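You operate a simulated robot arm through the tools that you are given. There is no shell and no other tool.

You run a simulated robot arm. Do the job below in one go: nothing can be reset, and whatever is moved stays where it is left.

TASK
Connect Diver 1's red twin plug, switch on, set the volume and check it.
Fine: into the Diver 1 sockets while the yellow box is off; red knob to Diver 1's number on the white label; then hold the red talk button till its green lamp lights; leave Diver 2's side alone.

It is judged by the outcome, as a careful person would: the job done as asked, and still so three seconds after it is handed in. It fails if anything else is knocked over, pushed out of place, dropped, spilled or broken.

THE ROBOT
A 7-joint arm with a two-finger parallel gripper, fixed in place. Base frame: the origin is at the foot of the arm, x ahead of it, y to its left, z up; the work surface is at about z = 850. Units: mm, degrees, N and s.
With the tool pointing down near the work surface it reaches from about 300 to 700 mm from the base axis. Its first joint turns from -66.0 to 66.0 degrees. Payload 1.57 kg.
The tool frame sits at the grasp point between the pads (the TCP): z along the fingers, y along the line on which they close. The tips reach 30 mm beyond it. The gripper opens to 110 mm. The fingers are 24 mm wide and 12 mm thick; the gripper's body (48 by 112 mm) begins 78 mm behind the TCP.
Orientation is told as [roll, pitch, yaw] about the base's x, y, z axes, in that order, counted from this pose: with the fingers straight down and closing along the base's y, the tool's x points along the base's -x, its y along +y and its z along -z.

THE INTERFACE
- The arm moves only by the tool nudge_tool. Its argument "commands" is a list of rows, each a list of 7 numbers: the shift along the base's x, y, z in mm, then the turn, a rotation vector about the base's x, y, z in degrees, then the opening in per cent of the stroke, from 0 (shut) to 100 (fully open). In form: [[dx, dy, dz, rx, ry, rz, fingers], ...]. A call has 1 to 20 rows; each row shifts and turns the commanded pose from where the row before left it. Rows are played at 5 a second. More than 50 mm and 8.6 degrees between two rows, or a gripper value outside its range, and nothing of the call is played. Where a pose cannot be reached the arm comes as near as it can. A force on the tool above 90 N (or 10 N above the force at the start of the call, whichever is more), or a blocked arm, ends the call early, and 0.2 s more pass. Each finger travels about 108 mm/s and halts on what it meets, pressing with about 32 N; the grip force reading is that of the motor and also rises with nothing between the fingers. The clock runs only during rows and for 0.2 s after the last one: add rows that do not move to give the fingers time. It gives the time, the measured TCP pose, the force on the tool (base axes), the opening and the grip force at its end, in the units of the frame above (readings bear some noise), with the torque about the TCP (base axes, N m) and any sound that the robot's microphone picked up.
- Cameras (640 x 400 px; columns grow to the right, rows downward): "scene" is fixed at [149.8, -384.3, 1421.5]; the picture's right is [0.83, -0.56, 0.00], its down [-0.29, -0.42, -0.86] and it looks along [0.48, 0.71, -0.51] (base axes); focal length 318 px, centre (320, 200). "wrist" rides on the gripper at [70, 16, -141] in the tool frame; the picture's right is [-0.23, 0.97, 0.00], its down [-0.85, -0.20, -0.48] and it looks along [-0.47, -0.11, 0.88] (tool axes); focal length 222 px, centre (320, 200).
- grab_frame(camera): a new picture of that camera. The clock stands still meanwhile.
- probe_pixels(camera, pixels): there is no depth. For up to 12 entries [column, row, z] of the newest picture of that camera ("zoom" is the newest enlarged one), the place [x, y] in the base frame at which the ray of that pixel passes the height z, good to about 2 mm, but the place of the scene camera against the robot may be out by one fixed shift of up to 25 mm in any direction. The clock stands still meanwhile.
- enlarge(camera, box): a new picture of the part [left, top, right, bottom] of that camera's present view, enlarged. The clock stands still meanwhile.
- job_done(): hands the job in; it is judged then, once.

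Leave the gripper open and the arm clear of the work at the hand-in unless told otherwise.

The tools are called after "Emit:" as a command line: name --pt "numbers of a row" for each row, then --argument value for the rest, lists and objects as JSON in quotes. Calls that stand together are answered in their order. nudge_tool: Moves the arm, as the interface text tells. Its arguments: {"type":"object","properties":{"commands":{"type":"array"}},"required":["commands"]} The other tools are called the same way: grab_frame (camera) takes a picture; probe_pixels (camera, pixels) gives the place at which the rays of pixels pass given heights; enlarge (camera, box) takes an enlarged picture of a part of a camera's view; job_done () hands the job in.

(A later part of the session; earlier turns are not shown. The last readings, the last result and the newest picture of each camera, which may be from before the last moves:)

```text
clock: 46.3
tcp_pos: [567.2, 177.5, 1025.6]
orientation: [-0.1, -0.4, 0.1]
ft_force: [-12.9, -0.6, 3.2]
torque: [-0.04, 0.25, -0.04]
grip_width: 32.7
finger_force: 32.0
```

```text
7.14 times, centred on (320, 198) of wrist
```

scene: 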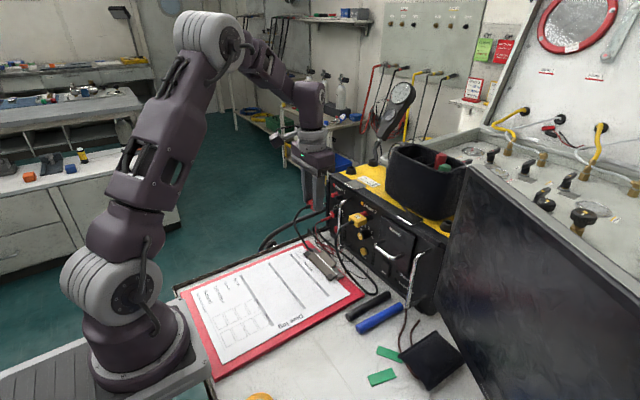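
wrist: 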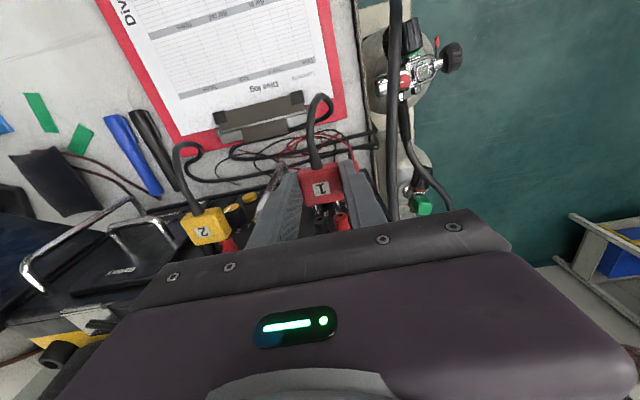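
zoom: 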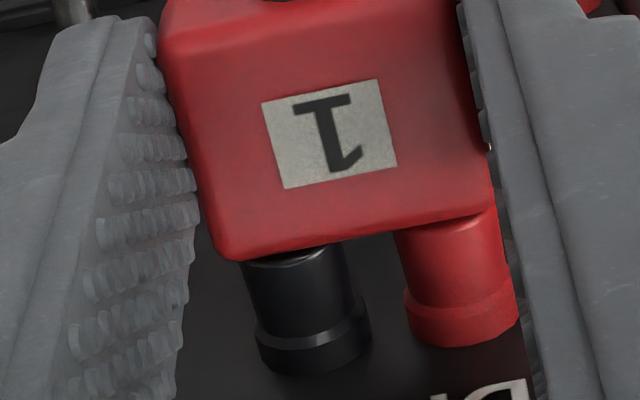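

The force rose to about 13 N, so it's near the stop. I'll push 1.6 mm more to see whether it moves or is fully seated.

Emit:
nudge_tool --pt "0.8 0 0 0 0 0 20" --pt "0.8 0 0 0 0 0 20" --pt "0 0 0 0 0 0 20"

Emit:
enlarge --camera "scene" --box '[325, 185, 349, 207]'

Emit:
enlarge --camera "wrist" --box '[290, 170, 350, 226]'

```text
clock: 47.1
tcp_pos: [567.4, 177.2, 1024.5]
orientation: [-0.1, -0.3, 0.0]
ft_force: [-25.5, -3.8, 4.6]
torque: [-0.04, 0.56, -0.06]
grip_width: 32.8
finger_force: 32.1
```

```text
16.00 times, centred on (337, 196) of scene
```

zoom: 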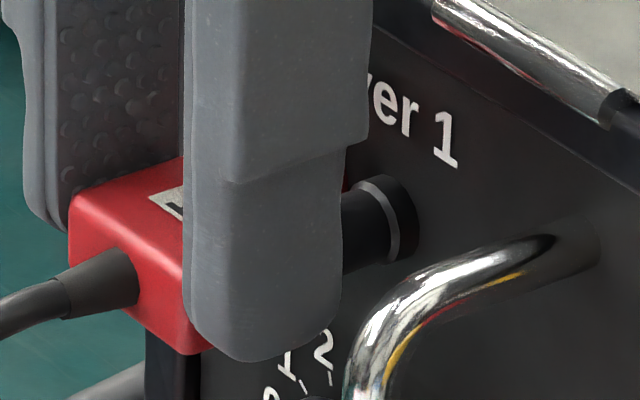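

```text
7.14 times, centred on (320, 198) of wrist
```

zoom: 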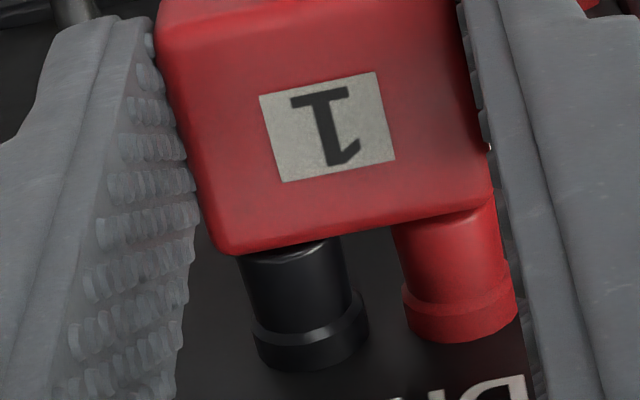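

The push force rose to 25 N with no further travel, and the plug slid slightly back between the pads, so it's fully seated against the sockets. I'll relax the push and open the fingers modestly to 44 mm.

Emit:
nudge_tool --pt "-0.8 0 0 0 0 0 20" --pt "0 0 0 0 0 0 32" --pt "0 0 0 0 0 0 40" --pt "0 0 0 0 0 0 40" --pt "0 0 0 0 0 0 40"

Emit:
enlarge --camera "scene" --box '[315, 180, 360, 215]'

Emit:
enlarge --camera "wrist" --box '[280, 160, 360, 226]'

```text
clock: 48.3
tcp_pos: [568.7, 176.6, 1025.5]
orientation: [-0.1, -0.4, 0.0]
ft_force: [-0.2, -0.5, 0.3]
torque: [0.0, -0.01, 0.01]
grip_width: 44.1
finger_force: 0.3
```

```text
11.43 times, centred on (338, 198) of scene
```

zoom: 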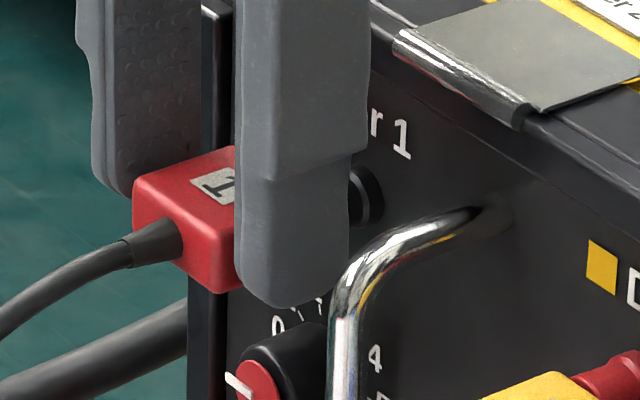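

```text
6.06 times, centred on (320, 193) of wrist
```

zoom: 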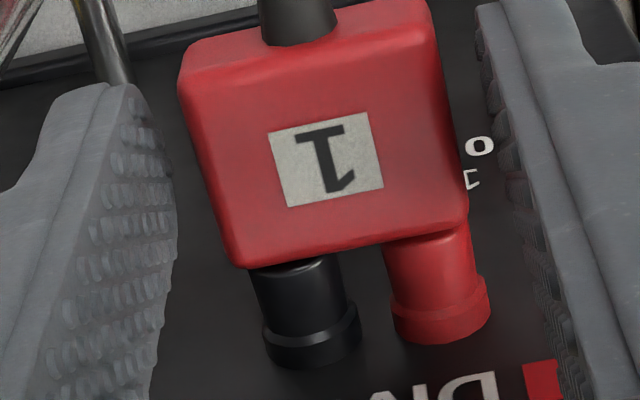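

The plug stays put in the sockets with the fingers open. I'll retreat straight up 50 mm, then back 90 mm, and inspect.

Emit:
nudge_tool --pt "0 0 10 0 0 0 40" --pt "0 0 15 0 0 0 40" --pt "0 0 25 0 0 0 40" --pt "-30 0 20 0 0 0 40" --pt "-40 0 10 0 0 0 40" --pt "-40 0 10 0 0 0 40" --pt "0 0 0 0 0 0 40"

Emit:
grab_frame --camera "scene"

Emit:
grab_frame --camera "wrist"

Emit:
enlarge --camera "scene" --box '[310, 170, 390, 240]'

```text
clock: 49.9
tcp_pos: [457.4, 176.7, 1117.5]
orientation: [-0.1, -0.5, 0.0]
ft_force: [-0.2, 0.2, 0.6]
torque: [0.01, -0.01, 0.02]
grip_width: 43.8
finger_force: 0.1
```

```text
taken
```

scene: 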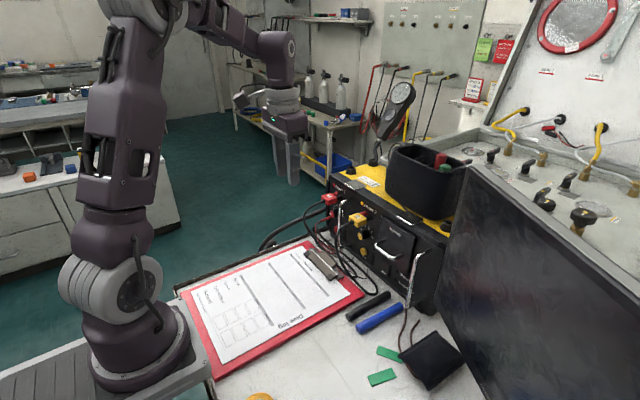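

```text
taken
```

wrist: 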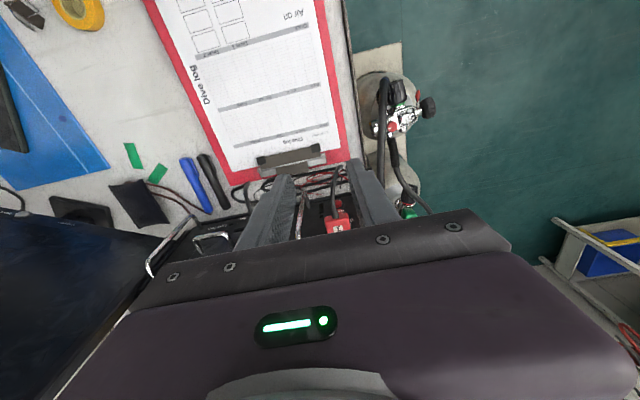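

```text
5.71 times, centred on (350, 205) of scene
```

zoom: 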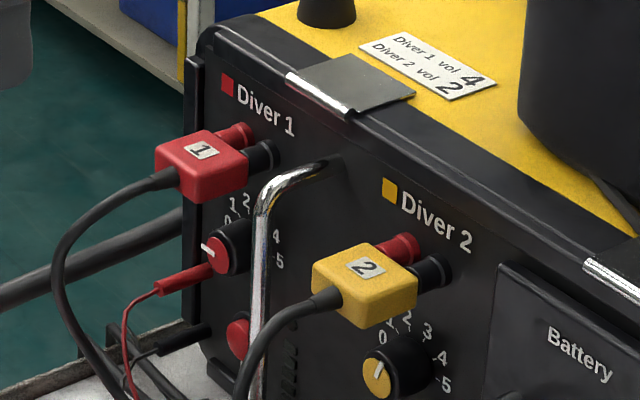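

The red plug is seated like the yellow one, and its cable hangs left of the knob, clear of it. Next is the power switch, so I'll enlarge the rocker to see which half is raised.

Emit:
enlarge --camera "scene" --box '[408, 255, 440, 283]'

Emit:
enlarge --camera "wrist" --box '[150, 190, 260, 260]'

```text
14.29 times, centred on (424, 269) of scene
```

zoom: 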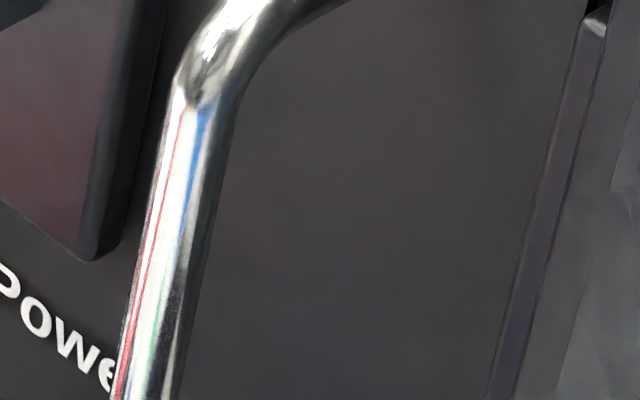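

```text
5.71 times, centred on (205, 225) of wrist
```

zoom: 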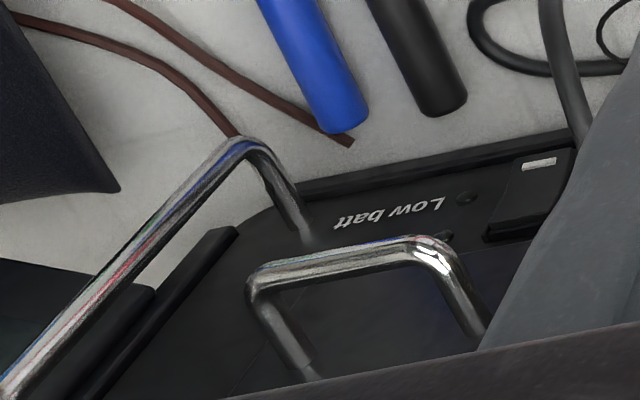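

The rocker is further left, around scene (386,268). I'll enlarge there.

Emit:
enlarge --camera "scene" --box '[372, 252, 404, 282]'

Emit:
enlarge --camera "scene" --box '[355, 225, 425, 290]'

```text
13.33 times, centred on (388, 267) of scene
```

zoom: 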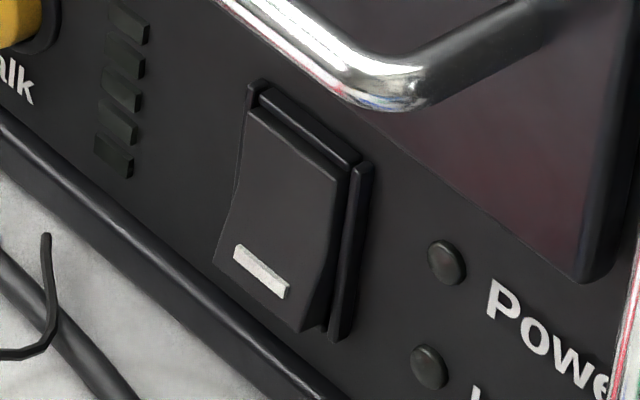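

```text
6.15 times, centred on (390, 258) of scene
```

zoom: 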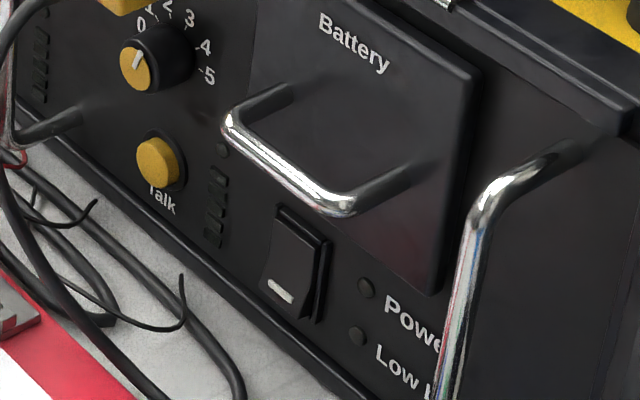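

The rocker's upper half is pressed in, and its lower half with the white bar stands out, so pressing the bottom switches on. Triangulation puts the white bar near (600, -13, 879), under the chrome battery handle (z≈976). I'll close the fingers and pitch the tool about 55° forward so I can reach under the handle, stopping well short.

Emit:
nudge_tool --pt "0 -20 -5 0 0 0 20" --pt "5 -24 -18 0 -7 0 0" --pt "5 -24 -22 0 -8 0 0" --pt "5 -24 -22 0 -8 0 0" --pt "5 -24 -22 0 -8 0 0" --pt "5 -24 -22 0 -8 0 0" --pt "5 -24 -22 0 -8 0 0" --pt "5 -24 -22 0 -8 0 0" --pt "0 0 0 0 0 0 0" --pt "0 0 0 0 0 0 0"

Emit:
grab_frame --camera "wrist"

Emit:
grab_frame --camera "scene"

```text
clock: 52.1
tcp_pos: [483.1, 29.5, 975.1]
orientation: [-1.3, -43.1, 2.8]
ft_force: [0.2, -0.2, 0.0]
torque: [0.01, 0.05, -0.03]
grip_width: 0.1
finger_force: 21.2
out of reach, approached as far as the arm can: row 7, 8
```

```text
taken
```

wrist: 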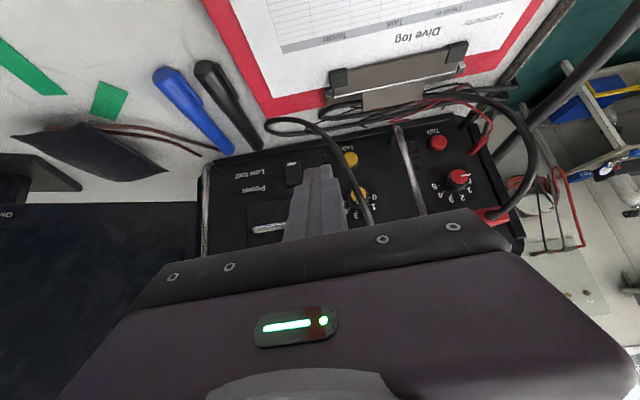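

```text
taken
```

scene: 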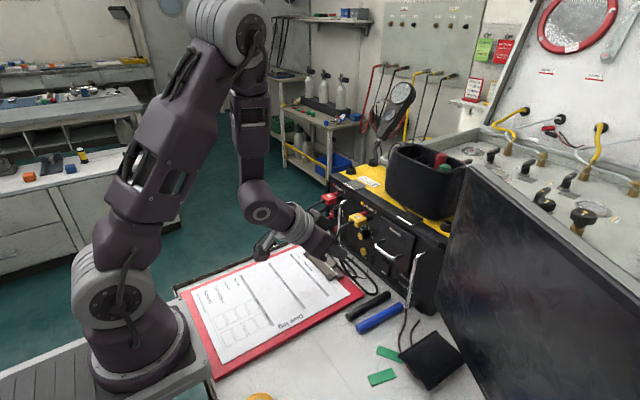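

The arm stopped at about -43° pitch, which is its wrist limit here, but that's still usable. I see the rocker near wrist pixel (293,170) and will enlarge it to locate the white bar.

Emit:
enlarge --camera "wrist" --box '[190, 110, 390, 245]'

Emit:
enlarge --camera "wrist" --box '[260, 145, 330, 200]'

```text
2.96 times, centred on (290, 178) of wrist
```

zoom: 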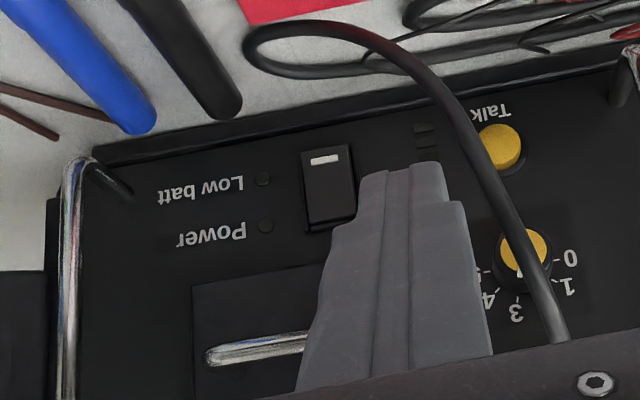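

```text
7.27 times, centred on (295, 172) of wrist
```

zoom: 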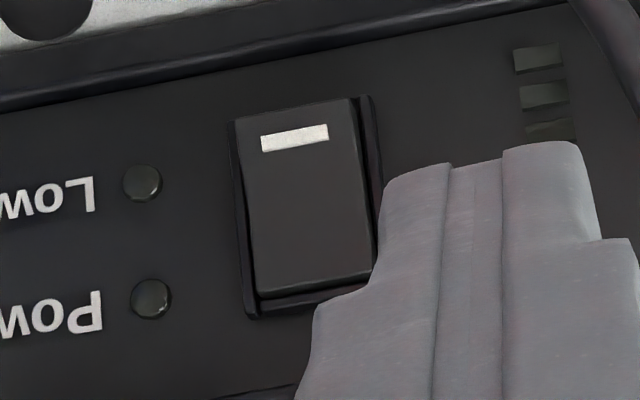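

The rocker and white bar are clear. The Diver 2 cable lies to the left and won't be in the way. I'll probe the white bar and rocker edges at their likely heights.

Emit:
probe_pixels --camera "zoom" --pixels '[[295, 138, 875], [295, 138, 880], [295, 138, 885], [305, 280, 900], [305, 280, 905], [305, 280, 910], [232, 122, 873], [360, 100, 873], [245, 300, 905], [142, 183, 885], [150, 300, 905]]'

```text
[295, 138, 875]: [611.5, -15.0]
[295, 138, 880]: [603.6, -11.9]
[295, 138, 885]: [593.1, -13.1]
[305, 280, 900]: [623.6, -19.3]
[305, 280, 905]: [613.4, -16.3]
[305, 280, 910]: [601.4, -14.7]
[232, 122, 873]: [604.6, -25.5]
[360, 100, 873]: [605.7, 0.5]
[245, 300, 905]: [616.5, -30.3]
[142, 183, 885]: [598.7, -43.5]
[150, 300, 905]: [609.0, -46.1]
```

The rocker spans y from about -26 to 0 and z from about 872 to 910, with its face near x≈600. I'll correct the small roll and yaw, move to y=-13 and stop about 25 mm in front of the lower half.

Emit:
nudge_tool --pt "6 -14 -12 1.3 0 -2.8 0" --pt "6 -14 -12 0 0 0 0" --pt "5 -14.5 -11 0 0 0 0" --pt "15 0 -16 0 0 0 0" --pt "15 0 -16 0 0 0 0" --pt "12 0 -15 0 0 0 0" --pt "0 0 0 0 0 0 0" --pt "0 0 0 0 0 0 0"

Emit:
grab_frame --camera "wrist"

Emit:
enlarge --camera "wrist" --box '[240, 120, 380, 215]'

Emit:
enlarge --camera "scene" --box '[330, 215, 430, 300]'

```text
clock: 53.9
tcp_pos: [543.5, -13.9, 890.5]
orientation: [0.4, -43.1, -1.3]
ft_force: [0.9, -0.1, -0.3]
torque: [-0.01, -0.02, 0.01]
grip_width: 0.0
finger_force: 21.7
```

```text
taken
```

wrist: 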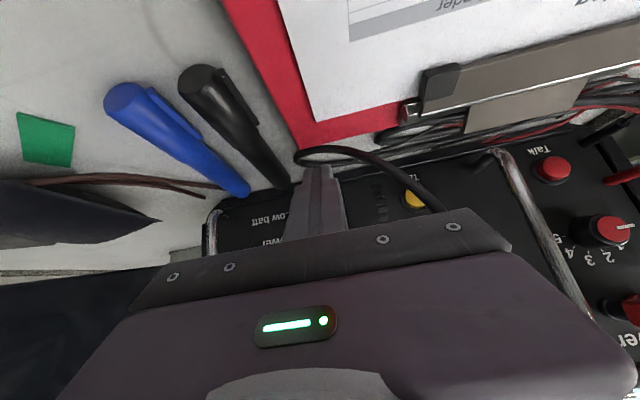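

```text
4.21 times, centred on (310, 168) of wrist
```

zoom: 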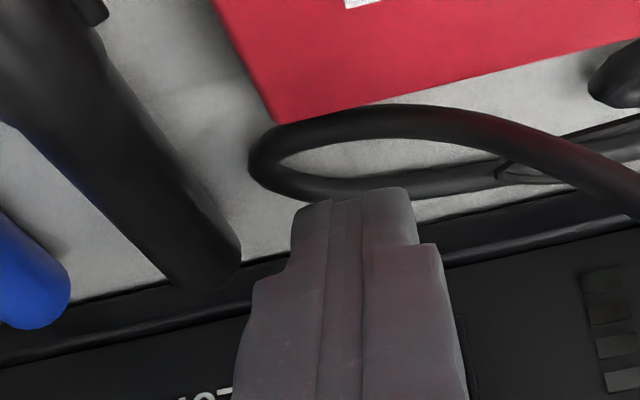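

```text
4.71 times, centred on (380, 258) of scene
```

zoom: 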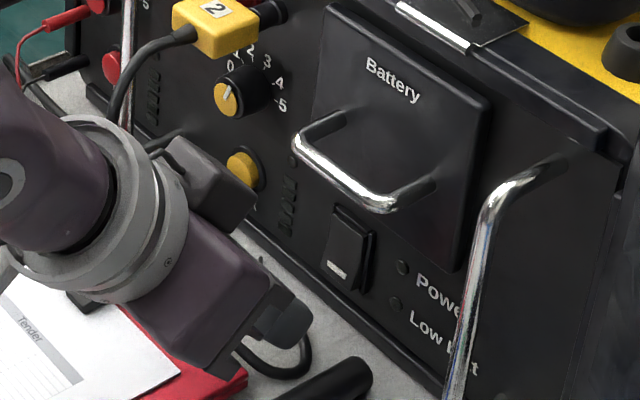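

The closed fingertips are lined up on the rocker's lower half, above the Diver 2 cable loop, which they don't touch. I'll advance in small steps, watching for contact near TCP x≈570.

Emit:
nudge_tool --pt "5 0.5 1 0 0 0 0" --pt "5 0 0 0 0 0 0" --pt "5 0 0 0 0 0 0" --pt "0 0 0 0 0 0 0"

Emit:
enlarge --camera "wrist" --box '[240, 110, 400, 220]'

Emit:
enlarge --camera "scene" --box '[350, 240, 420, 300]'

```text
clock: 54.9
tcp_pos: [556.7, -12.4, 892.3]
orientation: [0.5, -43.1, -1.2]
ft_force: [0.6, -0.7, 0.2]
torque: [0.04, 0.0, 0.0]
grip_width: 0.1
finger_force: 21.2
```

```text
3.64 times, centred on (320, 165) of wrist
```

zoom: 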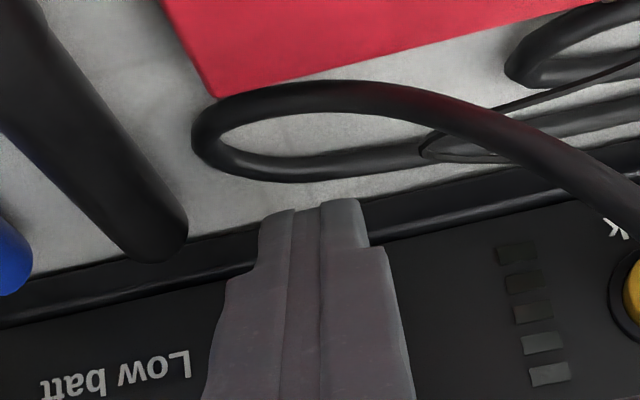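

```text
6.67 times, centred on (385, 270) of scene
```

zoom: 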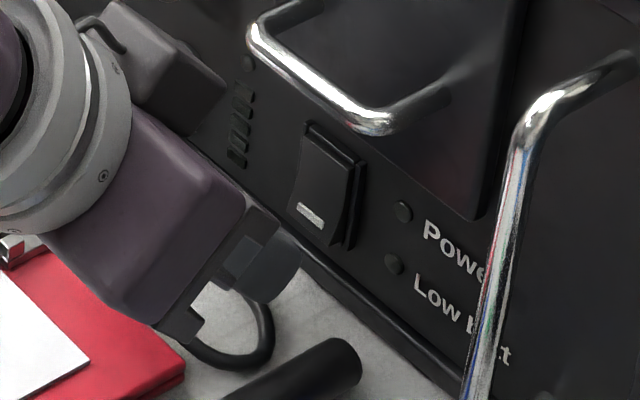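

The fingertips are about 13 mm short of the rocker's lower edge and heading straight for it. I'll advance further with smaller steps.

Emit:
nudge_tool --pt "4 0 0 0 0 0 0" --pt "3 0 0 0 0 0 0" --pt "2 0 0 0 0 0 0" --pt "0 0 0 0 0 0 0"

Emit:
enlarge --camera "scene" --box '[365, 250, 415, 292]'

```text
clock: 55.9
tcp_pos: [566.2, -12.6, 893.5]
orientation: [0.5, -43.1, -1.3]
ft_force: [-1.5, 0.8, 0.1]
torque: [0.0, 0.02, -0.01]
grip_width: 0.1
finger_force: 21.5
```

```text
9.52 times, centred on (390, 271) of scene
```

zoom: 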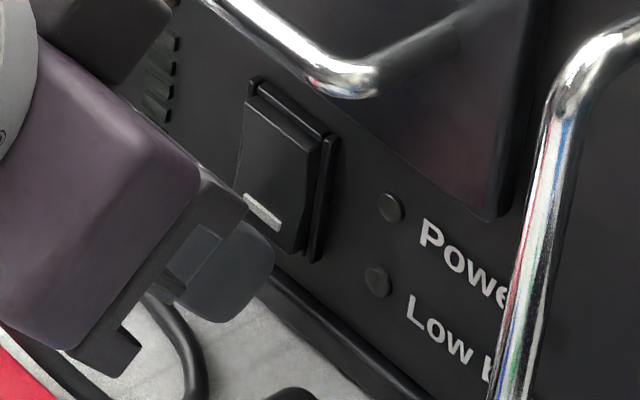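

The fingertips are now at the rocker's lower edge with about 1.5 N. I'll press on in 1.5 mm steps.

Emit:
nudge_tool --pt "1.5 0 0 0 0 0 0" --pt "1.5 0 0 0 0 0 0" --pt "1.5 0 0 0 0 0 0" --pt "0 0 0 0 0 0 0"

Emit:
enlarge --camera "scene" --box '[365, 250, 415, 292]'

```text
clock: 56.9
tcp_pos: [569.4, -11.9, 892.7]
orientation: [0.5, -42.7, -1.3]
ft_force: [-13.5, -0.2, -6.5]
torque: [-0.07, 0.39, -0.05]
grip_width: 0.0
finger_force: 21.9
```

```text
9.52 times, centred on (390, 271) of scene
```

zoom: 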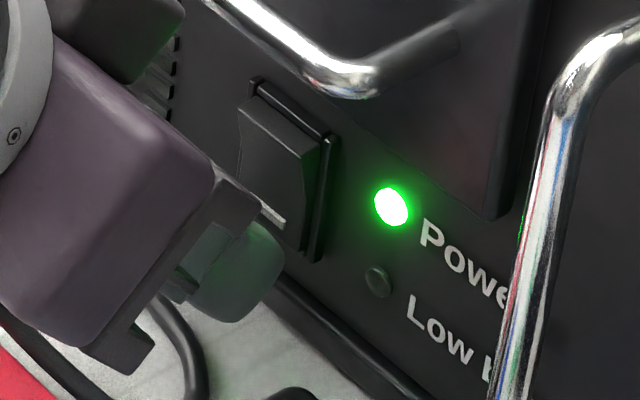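

The Power lamp is lit green, Low batt is dark, and the rocker has flipped. I'll back off slowly and confirm it stays on.

Emit:
nudge_tool --pt "-3 0 0 0 0 0 0" --pt "-8 0 0 0 0 0 0" --pt "-15 0 3 0 0 0 0" --pt "-20 0 12 0 0 0 0" --pt "-25 0 20 0 0 0 0" --pt "0 0 0 0 0 0 0"

Emit:
enlarge --camera "scene" --box '[350, 230, 430, 300]'

```text
clock: 58.3
tcp_pos: [499.3, -12.9, 928.5]
orientation: [0.5, -43.2, -1.1]
ft_force: [-0.2, -0.6, -0.8]
torque: [0.02, -0.02, 0.01]
grip_width: 0.1
finger_force: 21.3
```

```text
5.71 times, centred on (390, 265) of scene
```

zoom: 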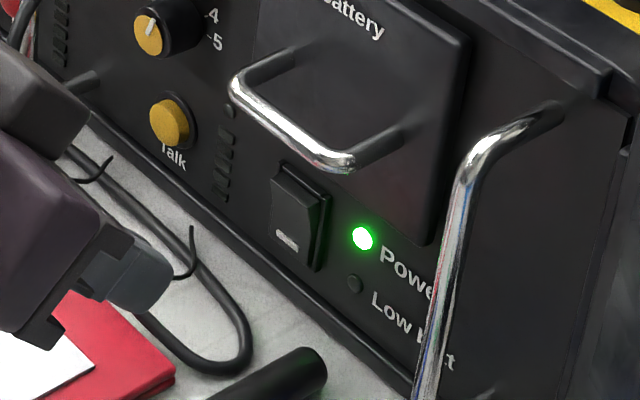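

Power stays on. Next is the red knob. My rays put the knob at about (588–600, 176, 946), the talk button at about (600, 176, 894), and the red test lead at about (590, 211, 914). I'll back away, go left and look straight at the Diver 1 side.

Emit:
nudge_tool --pt "-25 0 25 0 0 0 0" --pt "-25 20 30 0 0 0 0" --pt "-10 40 15 0 0 0 0" --pt "0 40 0 0 0 0 0" --pt "0 40 0 0 0 0 0" --pt "0 40 0 0 0 0 0" --pt "0 8 0 0 0 0 0" --pt "0 0 0 0 0 0 0" --pt "0 0 0 0 0 0 0"

Emit:
grab_frame --camera "wrist"

Emit:
grab_frame --camera "scene"

```text
clock: 60.3
tcp_pos: [465.5, 152.1, 967.2]
orientation: [0.6, -43.1, -1.3]
ft_force: [0.1, -0.1, -0.3]
torque: [-0.01, 0.0, -0.02]
grip_width: 0.2
finger_force: 21.5
out of reach, approached as far as the arm can: row 2
```

```text
taken
```

wrist: 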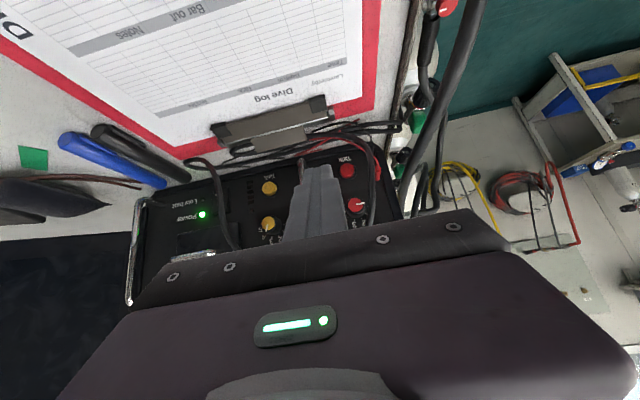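

```text
taken
```

scene: 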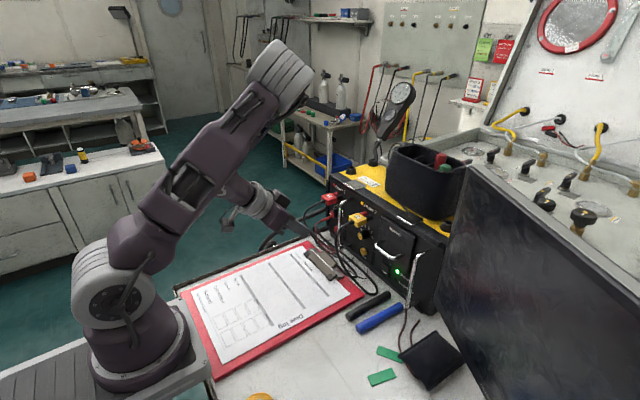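

I can see the Diver 1 area beyond the closed fingers. I'll enlarge the knob region and the cable.

Emit:
enlarge --camera "wrist" --box '[290, 140, 410, 240]'

Emit:
enlarge --camera "scene" --box '[300, 180, 380, 250]'

```text
4.00 times, centred on (350, 190) of wrist
```

zoom: 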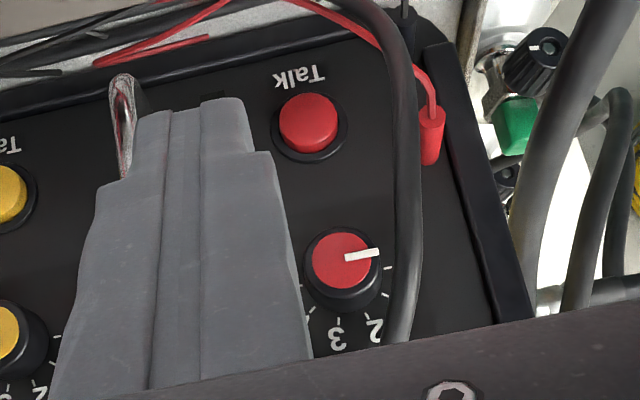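

```text
5.71 times, centred on (340, 215) of scene
```

zoom: 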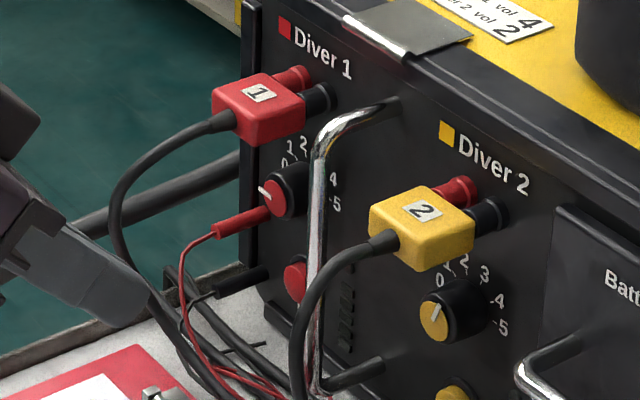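

The red plug's cable hangs from the boot out to about x≈510, slightly left of the knob. A flatter (more horizontal) tool would stay below the plug and cable. I'll move right to a clear spot at y≈45 and test how far the tool can pitch when it's further out.

Emit:
nudge_tool --pt "0 -40 8 0 0 0 0" --pt "0 -40 0 0 0 0 0" --pt "10 -27 0 0 0 0 0" --pt "25 0 0 0 0 0 0" --pt "25 0 -5 0 0 0 0" --pt "0 0 0 -0.5 -6 1.2 0" --pt "0 0 0 0 -7 0 0" --pt "0 0 0 0 -7 0 0" --pt "0 0 0 0 -7 0 0" --pt "0 0 0 0 0 0 0"

Emit:
grab_frame --camera "scene"

```text
clock: 62.5
tcp_pos: [526.9, 54.4, 963.7]
orientation: [-1.7, -61.5, 4.1]
ft_force: [0.8, 0.1, 0.9]
torque: [0.0, 0.03, 0.01]
grip_width: 0.2
finger_force: 21.2
out of reach, approached as far as the arm can: row 8, 9
```

```text
taken
```

scene: 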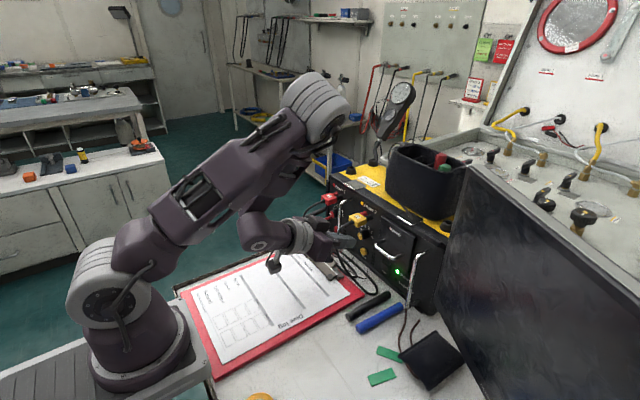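

Further out the tool can pitch to about -61°, which is flat enough to stay under the plug. I'll retrace with less pitch to pass the Diver 2 cable safely, go to y≈145, then move forward and pitch down again just right of the red cable.

Emit:
nudge_tool --pt "-20 0 0 0 6 0 0" --pt "-20 0 2 0 6 0 0" --pt "-20 0 3 0.8 6 -2 0" --pt "0 40 0 0.8 0 -2 0" --pt "0 40 0 0 0 0 0" --pt "0 10 0 0 0 0 0" --pt "15 0 0 0 -6 0 0" --pt "15 0 -3 0 -6 0 0" --pt "15 0 -3 0 -6 0 0" --pt "0 0 0 0 0 0 0" --pt "0 0 0 0 0 0 0"

Emit:
grab_frame --camera "wrist"

Emit:
enlarge --camera "scene" --box '[280, 170, 390, 260]'

```text
clock: 64.9
tcp_pos: [516.9, 150.3, 952.5]
orientation: [3.9, -61.6, -4.2]
ft_force: [-0.1, 0.4, -0.4]
torque: [0.0, 0.03, -0.02]
grip_width: 0.2
finger_force: 21.0
out of reach, approached as far as the arm can: row 1
```

```text
taken
```

wrist: 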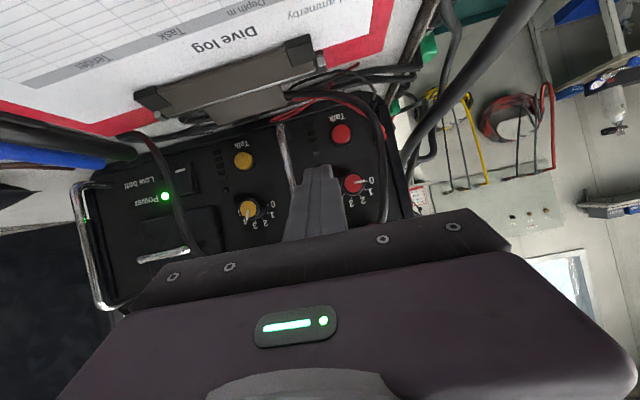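

```text
4.44 times, centred on (335, 215) of scene
```

zoom: 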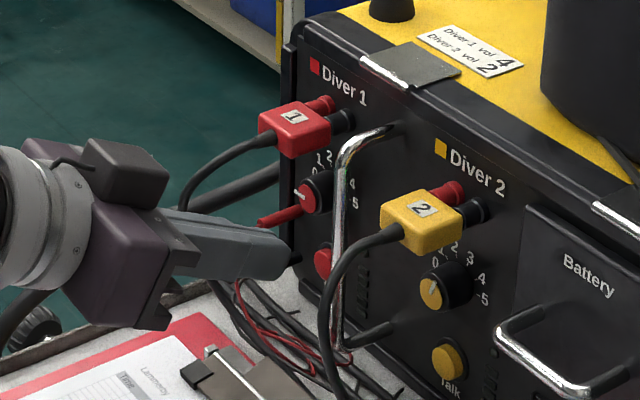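

Now the knob (352,183) and the talk button (341,133) are visible beside the closed fingers, with the cable to the right of the knob in this view (+y side). I'll enlarge for detail.

Emit:
enlarge --camera "wrist" --box '[290, 100, 410, 225]'

Emit:
enlarge --camera "wrist" --box '[325, 165, 385, 215]'

```text
3.20 times, centred on (350, 162) of wrist
```

zoom: 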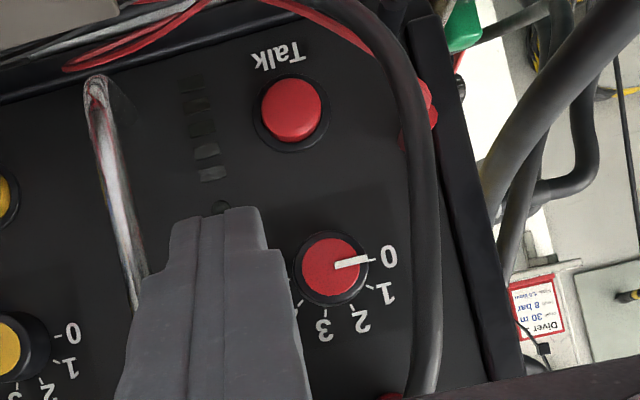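

```text
8.00 times, centred on (355, 190) of wrist
```

zoom: 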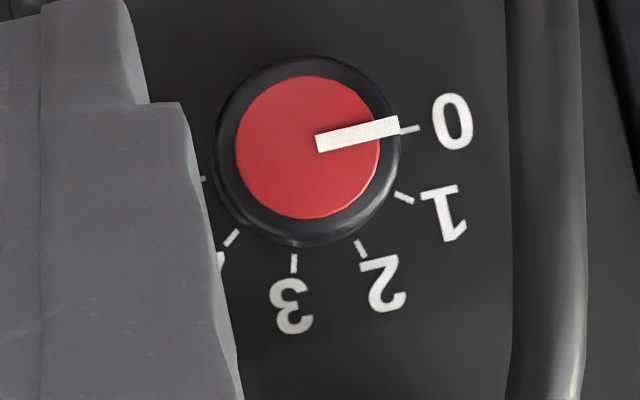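

This is an ideal frontal view: the pointer is on 0 and the ticks are 36° apart, so 4 is +144° clockwise. The knob axis is at y≈177, z≈947.5, its face at x≈588, and its diameter about 25 mm. I'll test in free space whether the tool can roll clockwise about the x axis far enough for the turning strokes.

Emit:
nudge_tool --pt "0 -8 5 4 0 0.8 0" --pt "0 0 0 8 0 0 0" --pt "0 0 0 8 0 0 0" --pt "0 0 0 8 0 0 0" --pt "0 0 0 8 0 0 0" --pt "0 0 0 8 0 0 0" --pt "0 0 0 8 0 0 0" --pt "0 0 0 8 0 0 0" --pt "0 0 0 8 0 0 0" --pt "0 0 0 0 0 0 0" --pt "0 0 0 0 0 0 0"

Emit:
grab_frame --camera "scene"

Emit:
grab_frame --camera "wrist"

```text
clock: 67.3
tcp_pos: [520.5, 149.8, 954.4]
orientation: [62.0, -40.9, -50.9]
ft_force: [-0.1, 0.3, 0.0]
torque: [0.01, 0.01, -0.02]
grip_width: 0.1
finger_force: 21.3
out of reach, approached as far as the arm can: row 5, 6, 7, 8, 9
```

```text
taken
```

scene: 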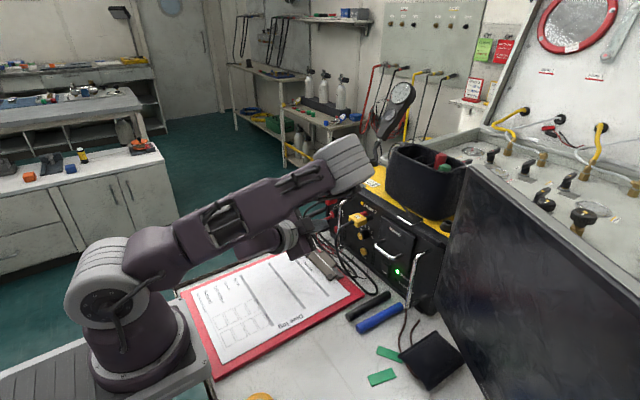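

```text
taken
```

wrist: 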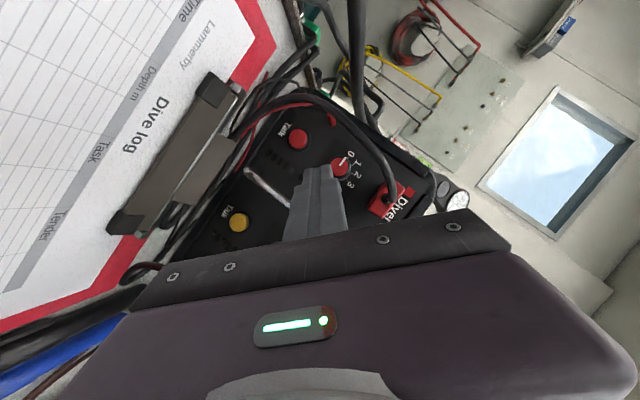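

The tool reaches about +42° of roll (closing direction) before hitting its limit. I'll test the other direction in free space to find the usable stroke range.

Emit:
nudge_tool --pt "0 -3 0 -8 0 0 0" --pt "0 0 0 -8 0 0 0" --pt "0 0 0 -8 0 0 0" --pt "0 0 0 -8 0 0 0" --pt "0 0 0 -8 0 0 0" --pt "0 0 0 -8 0 0 0" --pt "0 0 0 -8 0 0 0" --pt "0 0 0 -8 0 0 0" --pt "0 0 0 -8 0 0 0" --pt "0 0 0 -8 0 0 0" --pt "0 0 0 0 0 0 0"

Emit:
grab_frame --camera "scene"

Emit:
grab_frame --camera "wrist"

```text
clock: 69.7
tcp_pos: [521.9, 145.9, 954.3]
orientation: [-58.9, -43.6, 48.8]
ft_force: [-0.4, -0.4, 0.2]
torque: [-0.04, 0.07, -0.01]
grip_width: 0.0
finger_force: 21.4
```

```text
taken
```

scene: 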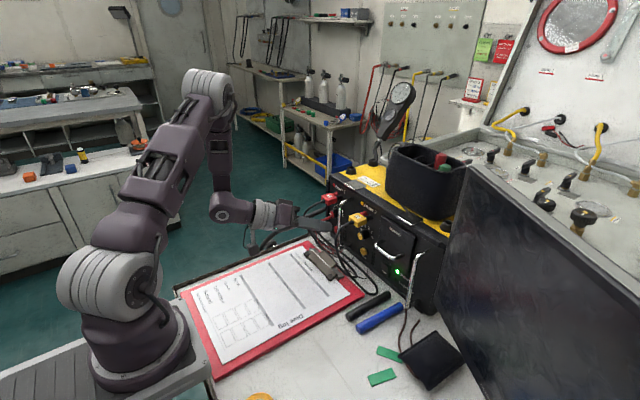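

```text
taken
```

wrist: 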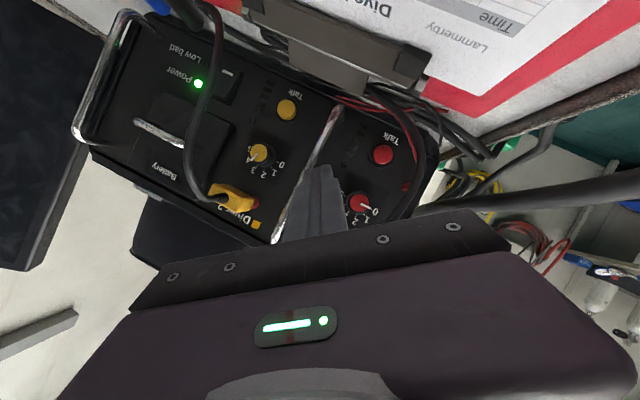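

The negative side is free, and the tool is now at -38° with 61.5° tilt. I'll use strokes of about 48° from ψ≈-8° to +40°, three of them making 144°. Rolling back to -8° and opening the fingers to 34 mm comes first.

Emit:
nudge_tool --pt "0 0 0 7.6 0 0 10" --pt "0 0 0 7.6 0 0 20" --pt "0 0 0 7.6 0 0 31" --pt "0 0 0 7.5 0 0 31" --pt "0 0 0 0 0 0 31" --pt "0 0 0 0 0 0 31"

Emit:
grab_frame --camera "wrist"

Emit:
enlarge --camera "wrist" --box '[270, 110, 410, 230]'

Emit:
enlarge --camera "scene" --box '[290, 180, 370, 250]'

```text
clock: 71.1
tcp_pos: [520.3, 144.8, 954.1]
orientation: [-16.0, -60.6, 14.1]
ft_force: [-0.3, -0.3, -0.5]
torque: [0.0, 0.0, 0.03]
grip_width: 33.9
finger_force: 0.1
```

```text
taken
```

wrist: 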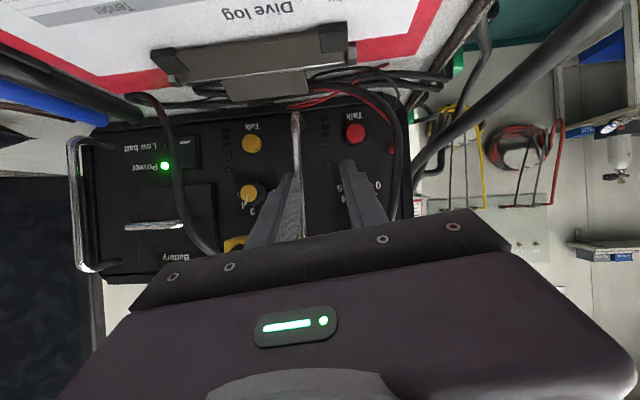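

```text
3.33 times, centred on (340, 170) of wrist
```

zoom: 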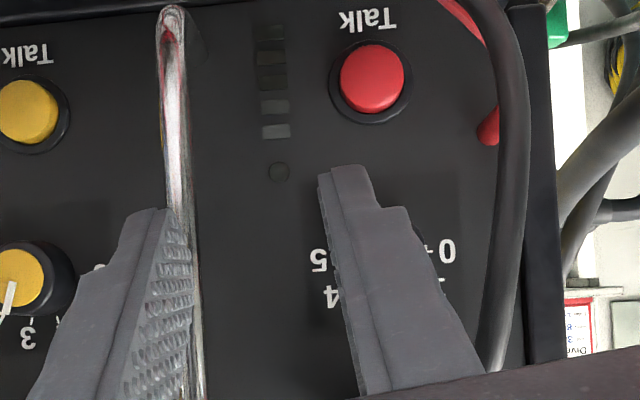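

```text
5.71 times, centred on (330, 215) of scene
```

zoom: 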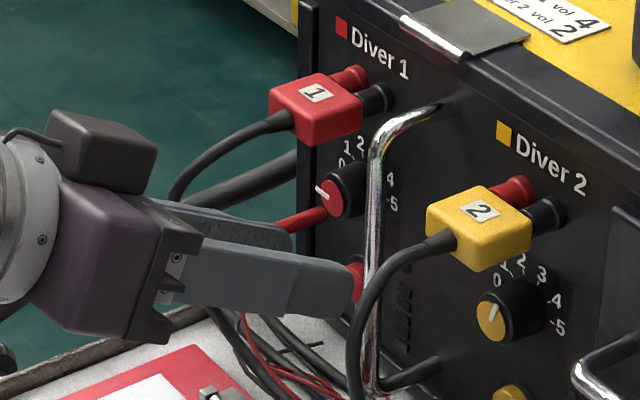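

The roll is -8°, and the fingers are open to 34 mm with the cable left of them (to the right in the wrist view). I'll shift 33 mm left in small steps so the finger gently moves the cable aside, still short of the knob.

Emit:
nudge_tool --pt "0 8 0 0 0 0 31" --pt "0 8 0 0 0 0 31" --pt "0 8 0 0 0 0 31" --pt "0 8 0 0 0 0 31" --pt "0 1.5 0.8 0 0 0 31" --pt "0 0 0 0 0 0 31"

Emit:
grab_frame --camera "wrist"

Emit:
enlarge --camera "wrist" --box '[270, 110, 410, 230]'

Emit:
enlarge --camera "scene" --box '[290, 180, 370, 250]'

```text
clock: 72.5
tcp_pos: [521.4, 177.0, 956.1]
orientation: [-16.1, -60.6, 14.1]
ft_force: [0.2, -0.8, 0.3]
torque: [-0.03, 0.04, 0.01]
grip_width: 34.2
finger_force: 0.1
```

```text
taken
```

wrist: 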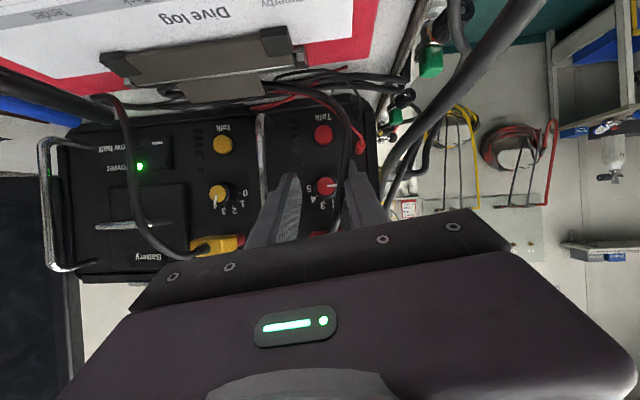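

```text
3.33 times, centred on (340, 170) of wrist
```

zoom: 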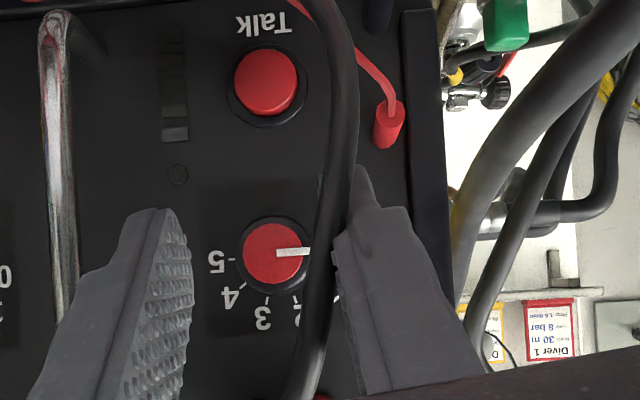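

```text
5.71 times, centred on (330, 215) of scene
```

zoom: 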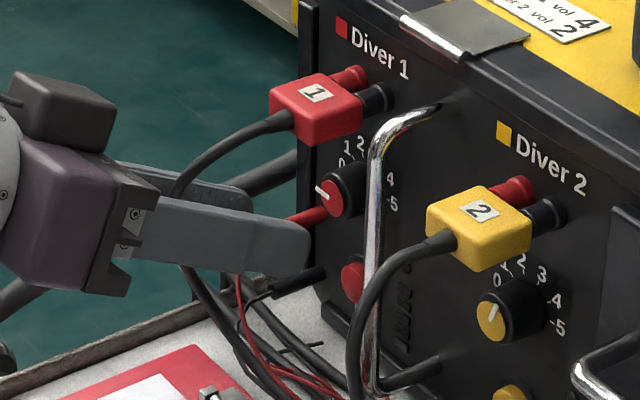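

The cable simply passes through the open gap and no force is felt. The knob projects within 1 mm of where I expected, centred between the fingers. I'll advance in x toward the knob in steps to TCP x≈560 first.

Emit:
nudge_tool --pt "10 0.3 -0.6 0 0 0 31" --pt "10 0 -0.6 0 0 0 31" --pt "10 0 0 0 0 0 31" --pt "8 0 0 0 0 0 31" --pt "0 0 0 0 0 0 31"

Emit:
grab_frame --camera "wrist"

Emit:
enlarge --camera "wrist" --box '[270, 110, 390, 225]'

Emit:
enlarge --camera "scene" --box '[310, 185, 360, 235]'

```text
clock: 73.7
tcp_pos: [561.2, 179.0, 954.9]
orientation: [-16.3, -60.6, 14.2]
ft_force: [-0.4, 0.0, 0.0]
torque: [-0.01, 0.03, 0.02]
grip_width: 33.9
finger_force: 0.1
```

```text
taken
```

wrist: 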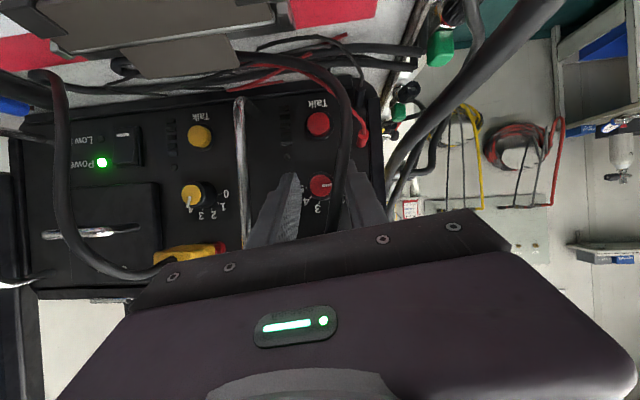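

```text
3.48 times, centred on (330, 168) of wrist
```

zoom: 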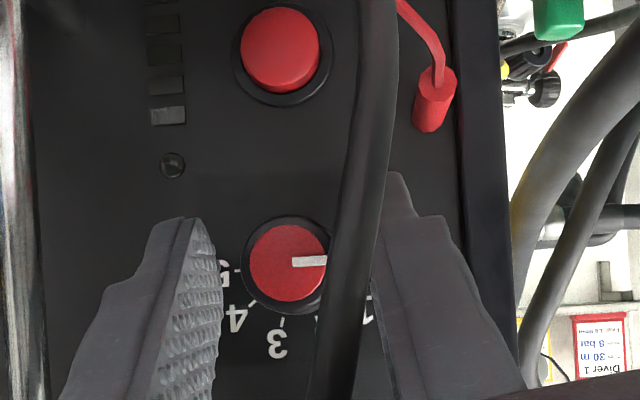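

```text
8.00 times, centred on (335, 210) of scene
```

zoom: 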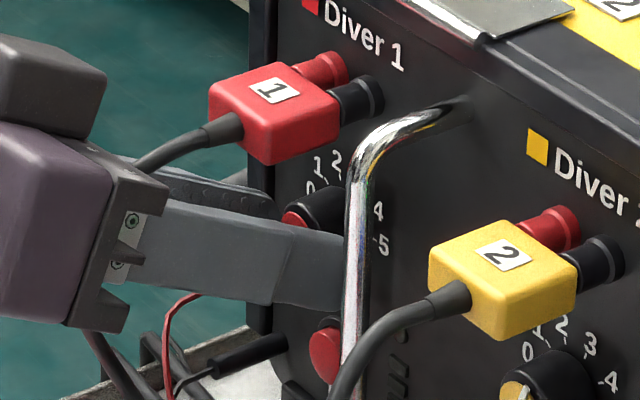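

The knob sits between the open fingers with no force. I'll advance the last 5 mm and close on the knob gradually.

Emit:
nudge_tool --pt "3 -0.5 0 0 0 0 31" --pt "2 0 0 0 0 0 31" --pt "0 0 0 0 0 0 27" --pt "0 0 0 0 0 0 23" --pt "0 0 0 0 0 0 19" --pt "0 0 0 0 0 0 14" --pt "0 0 0 0 0 0 14"

Emit:
enlarge --camera "wrist" --box '[280, 140, 380, 225]'

Emit:
enlarge --camera "scene" --box '[310, 185, 360, 235]'

```text
clock: 75.3
tcp_pos: [566.4, 178.4, 953.3]
orientation: [-16.1, -60.6, 14.2]
ft_force: [1.1, 1.5, -2.6]
torque: [0.03, 0.04, 0.16]
grip_width: 23.6
finger_force: 35.9
```

```text
4.71 times, centred on (330, 182) of wrist
```

zoom: 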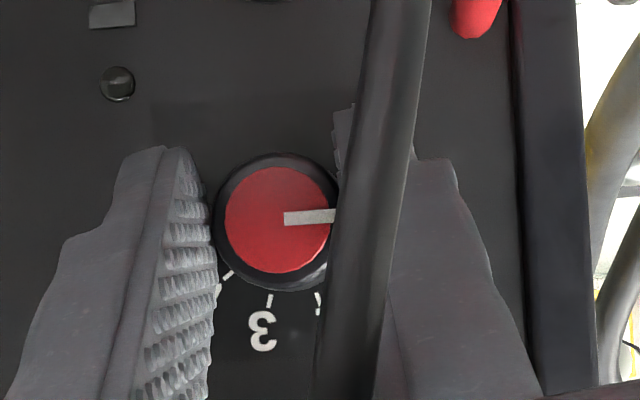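

```text
8.00 times, centred on (335, 210) of scene
```

zoom: 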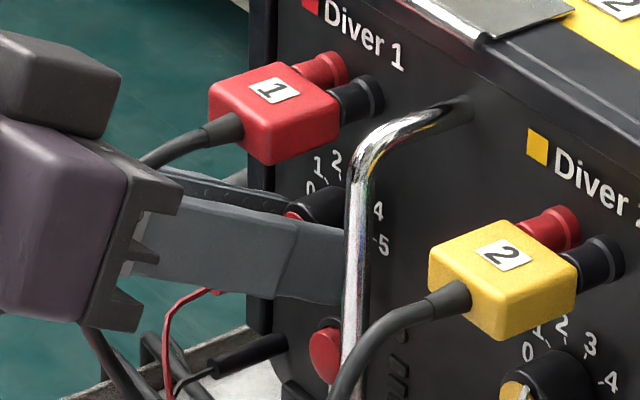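

The fingers grip the knob at 23.6 mm with 36 N. I'll start turning clockwise 24° about the knob axis and check the pointer and torque.

Emit:
nudge_tool --pt "0 -0.97 0.07 8 0 0 14" --pt "0 -0.97 -0.07 8 0 0 14" --pt "0 -0.96 -0.2 8 0 0 14" --pt "0 0 0 0 0 0 14"

Emit:
enlarge --camera "wrist" --box '[280, 140, 380, 225]'

Emit:
enlarge --camera "scene" --box '[310, 185, 360, 235]'

```text
clock: 76.3
tcp_pos: [565.3, 175.8, 954.0]
orientation: [31.3, -57.5, -27.1]
ft_force: [15.4, 8.8, -19.2]
torque: [0.01, 0.67, 0.17]
grip_width: 23.6
finger_force: 35.9
```

```text
4.71 times, centred on (330, 182) of wrist
```

zoom: 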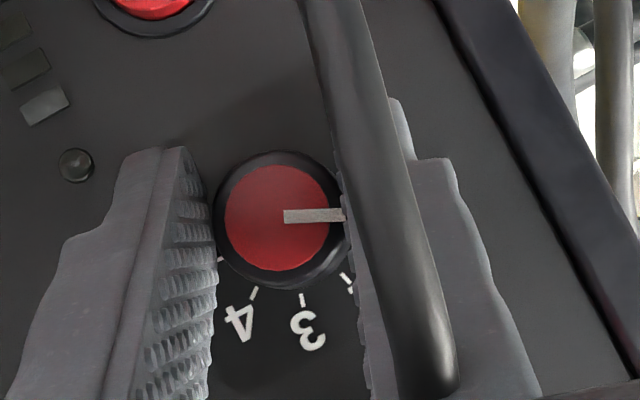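

```text
8.00 times, centred on (335, 210) of scene
```

zoom: 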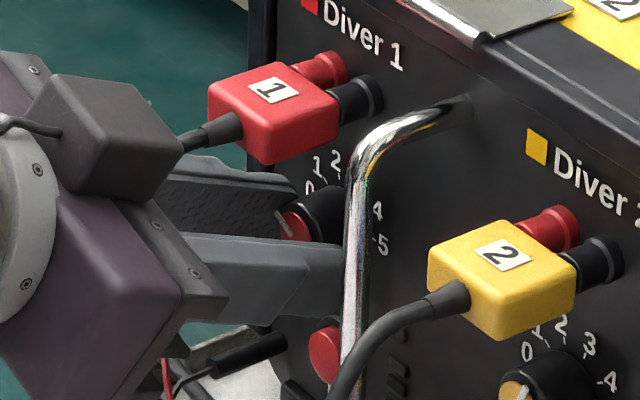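

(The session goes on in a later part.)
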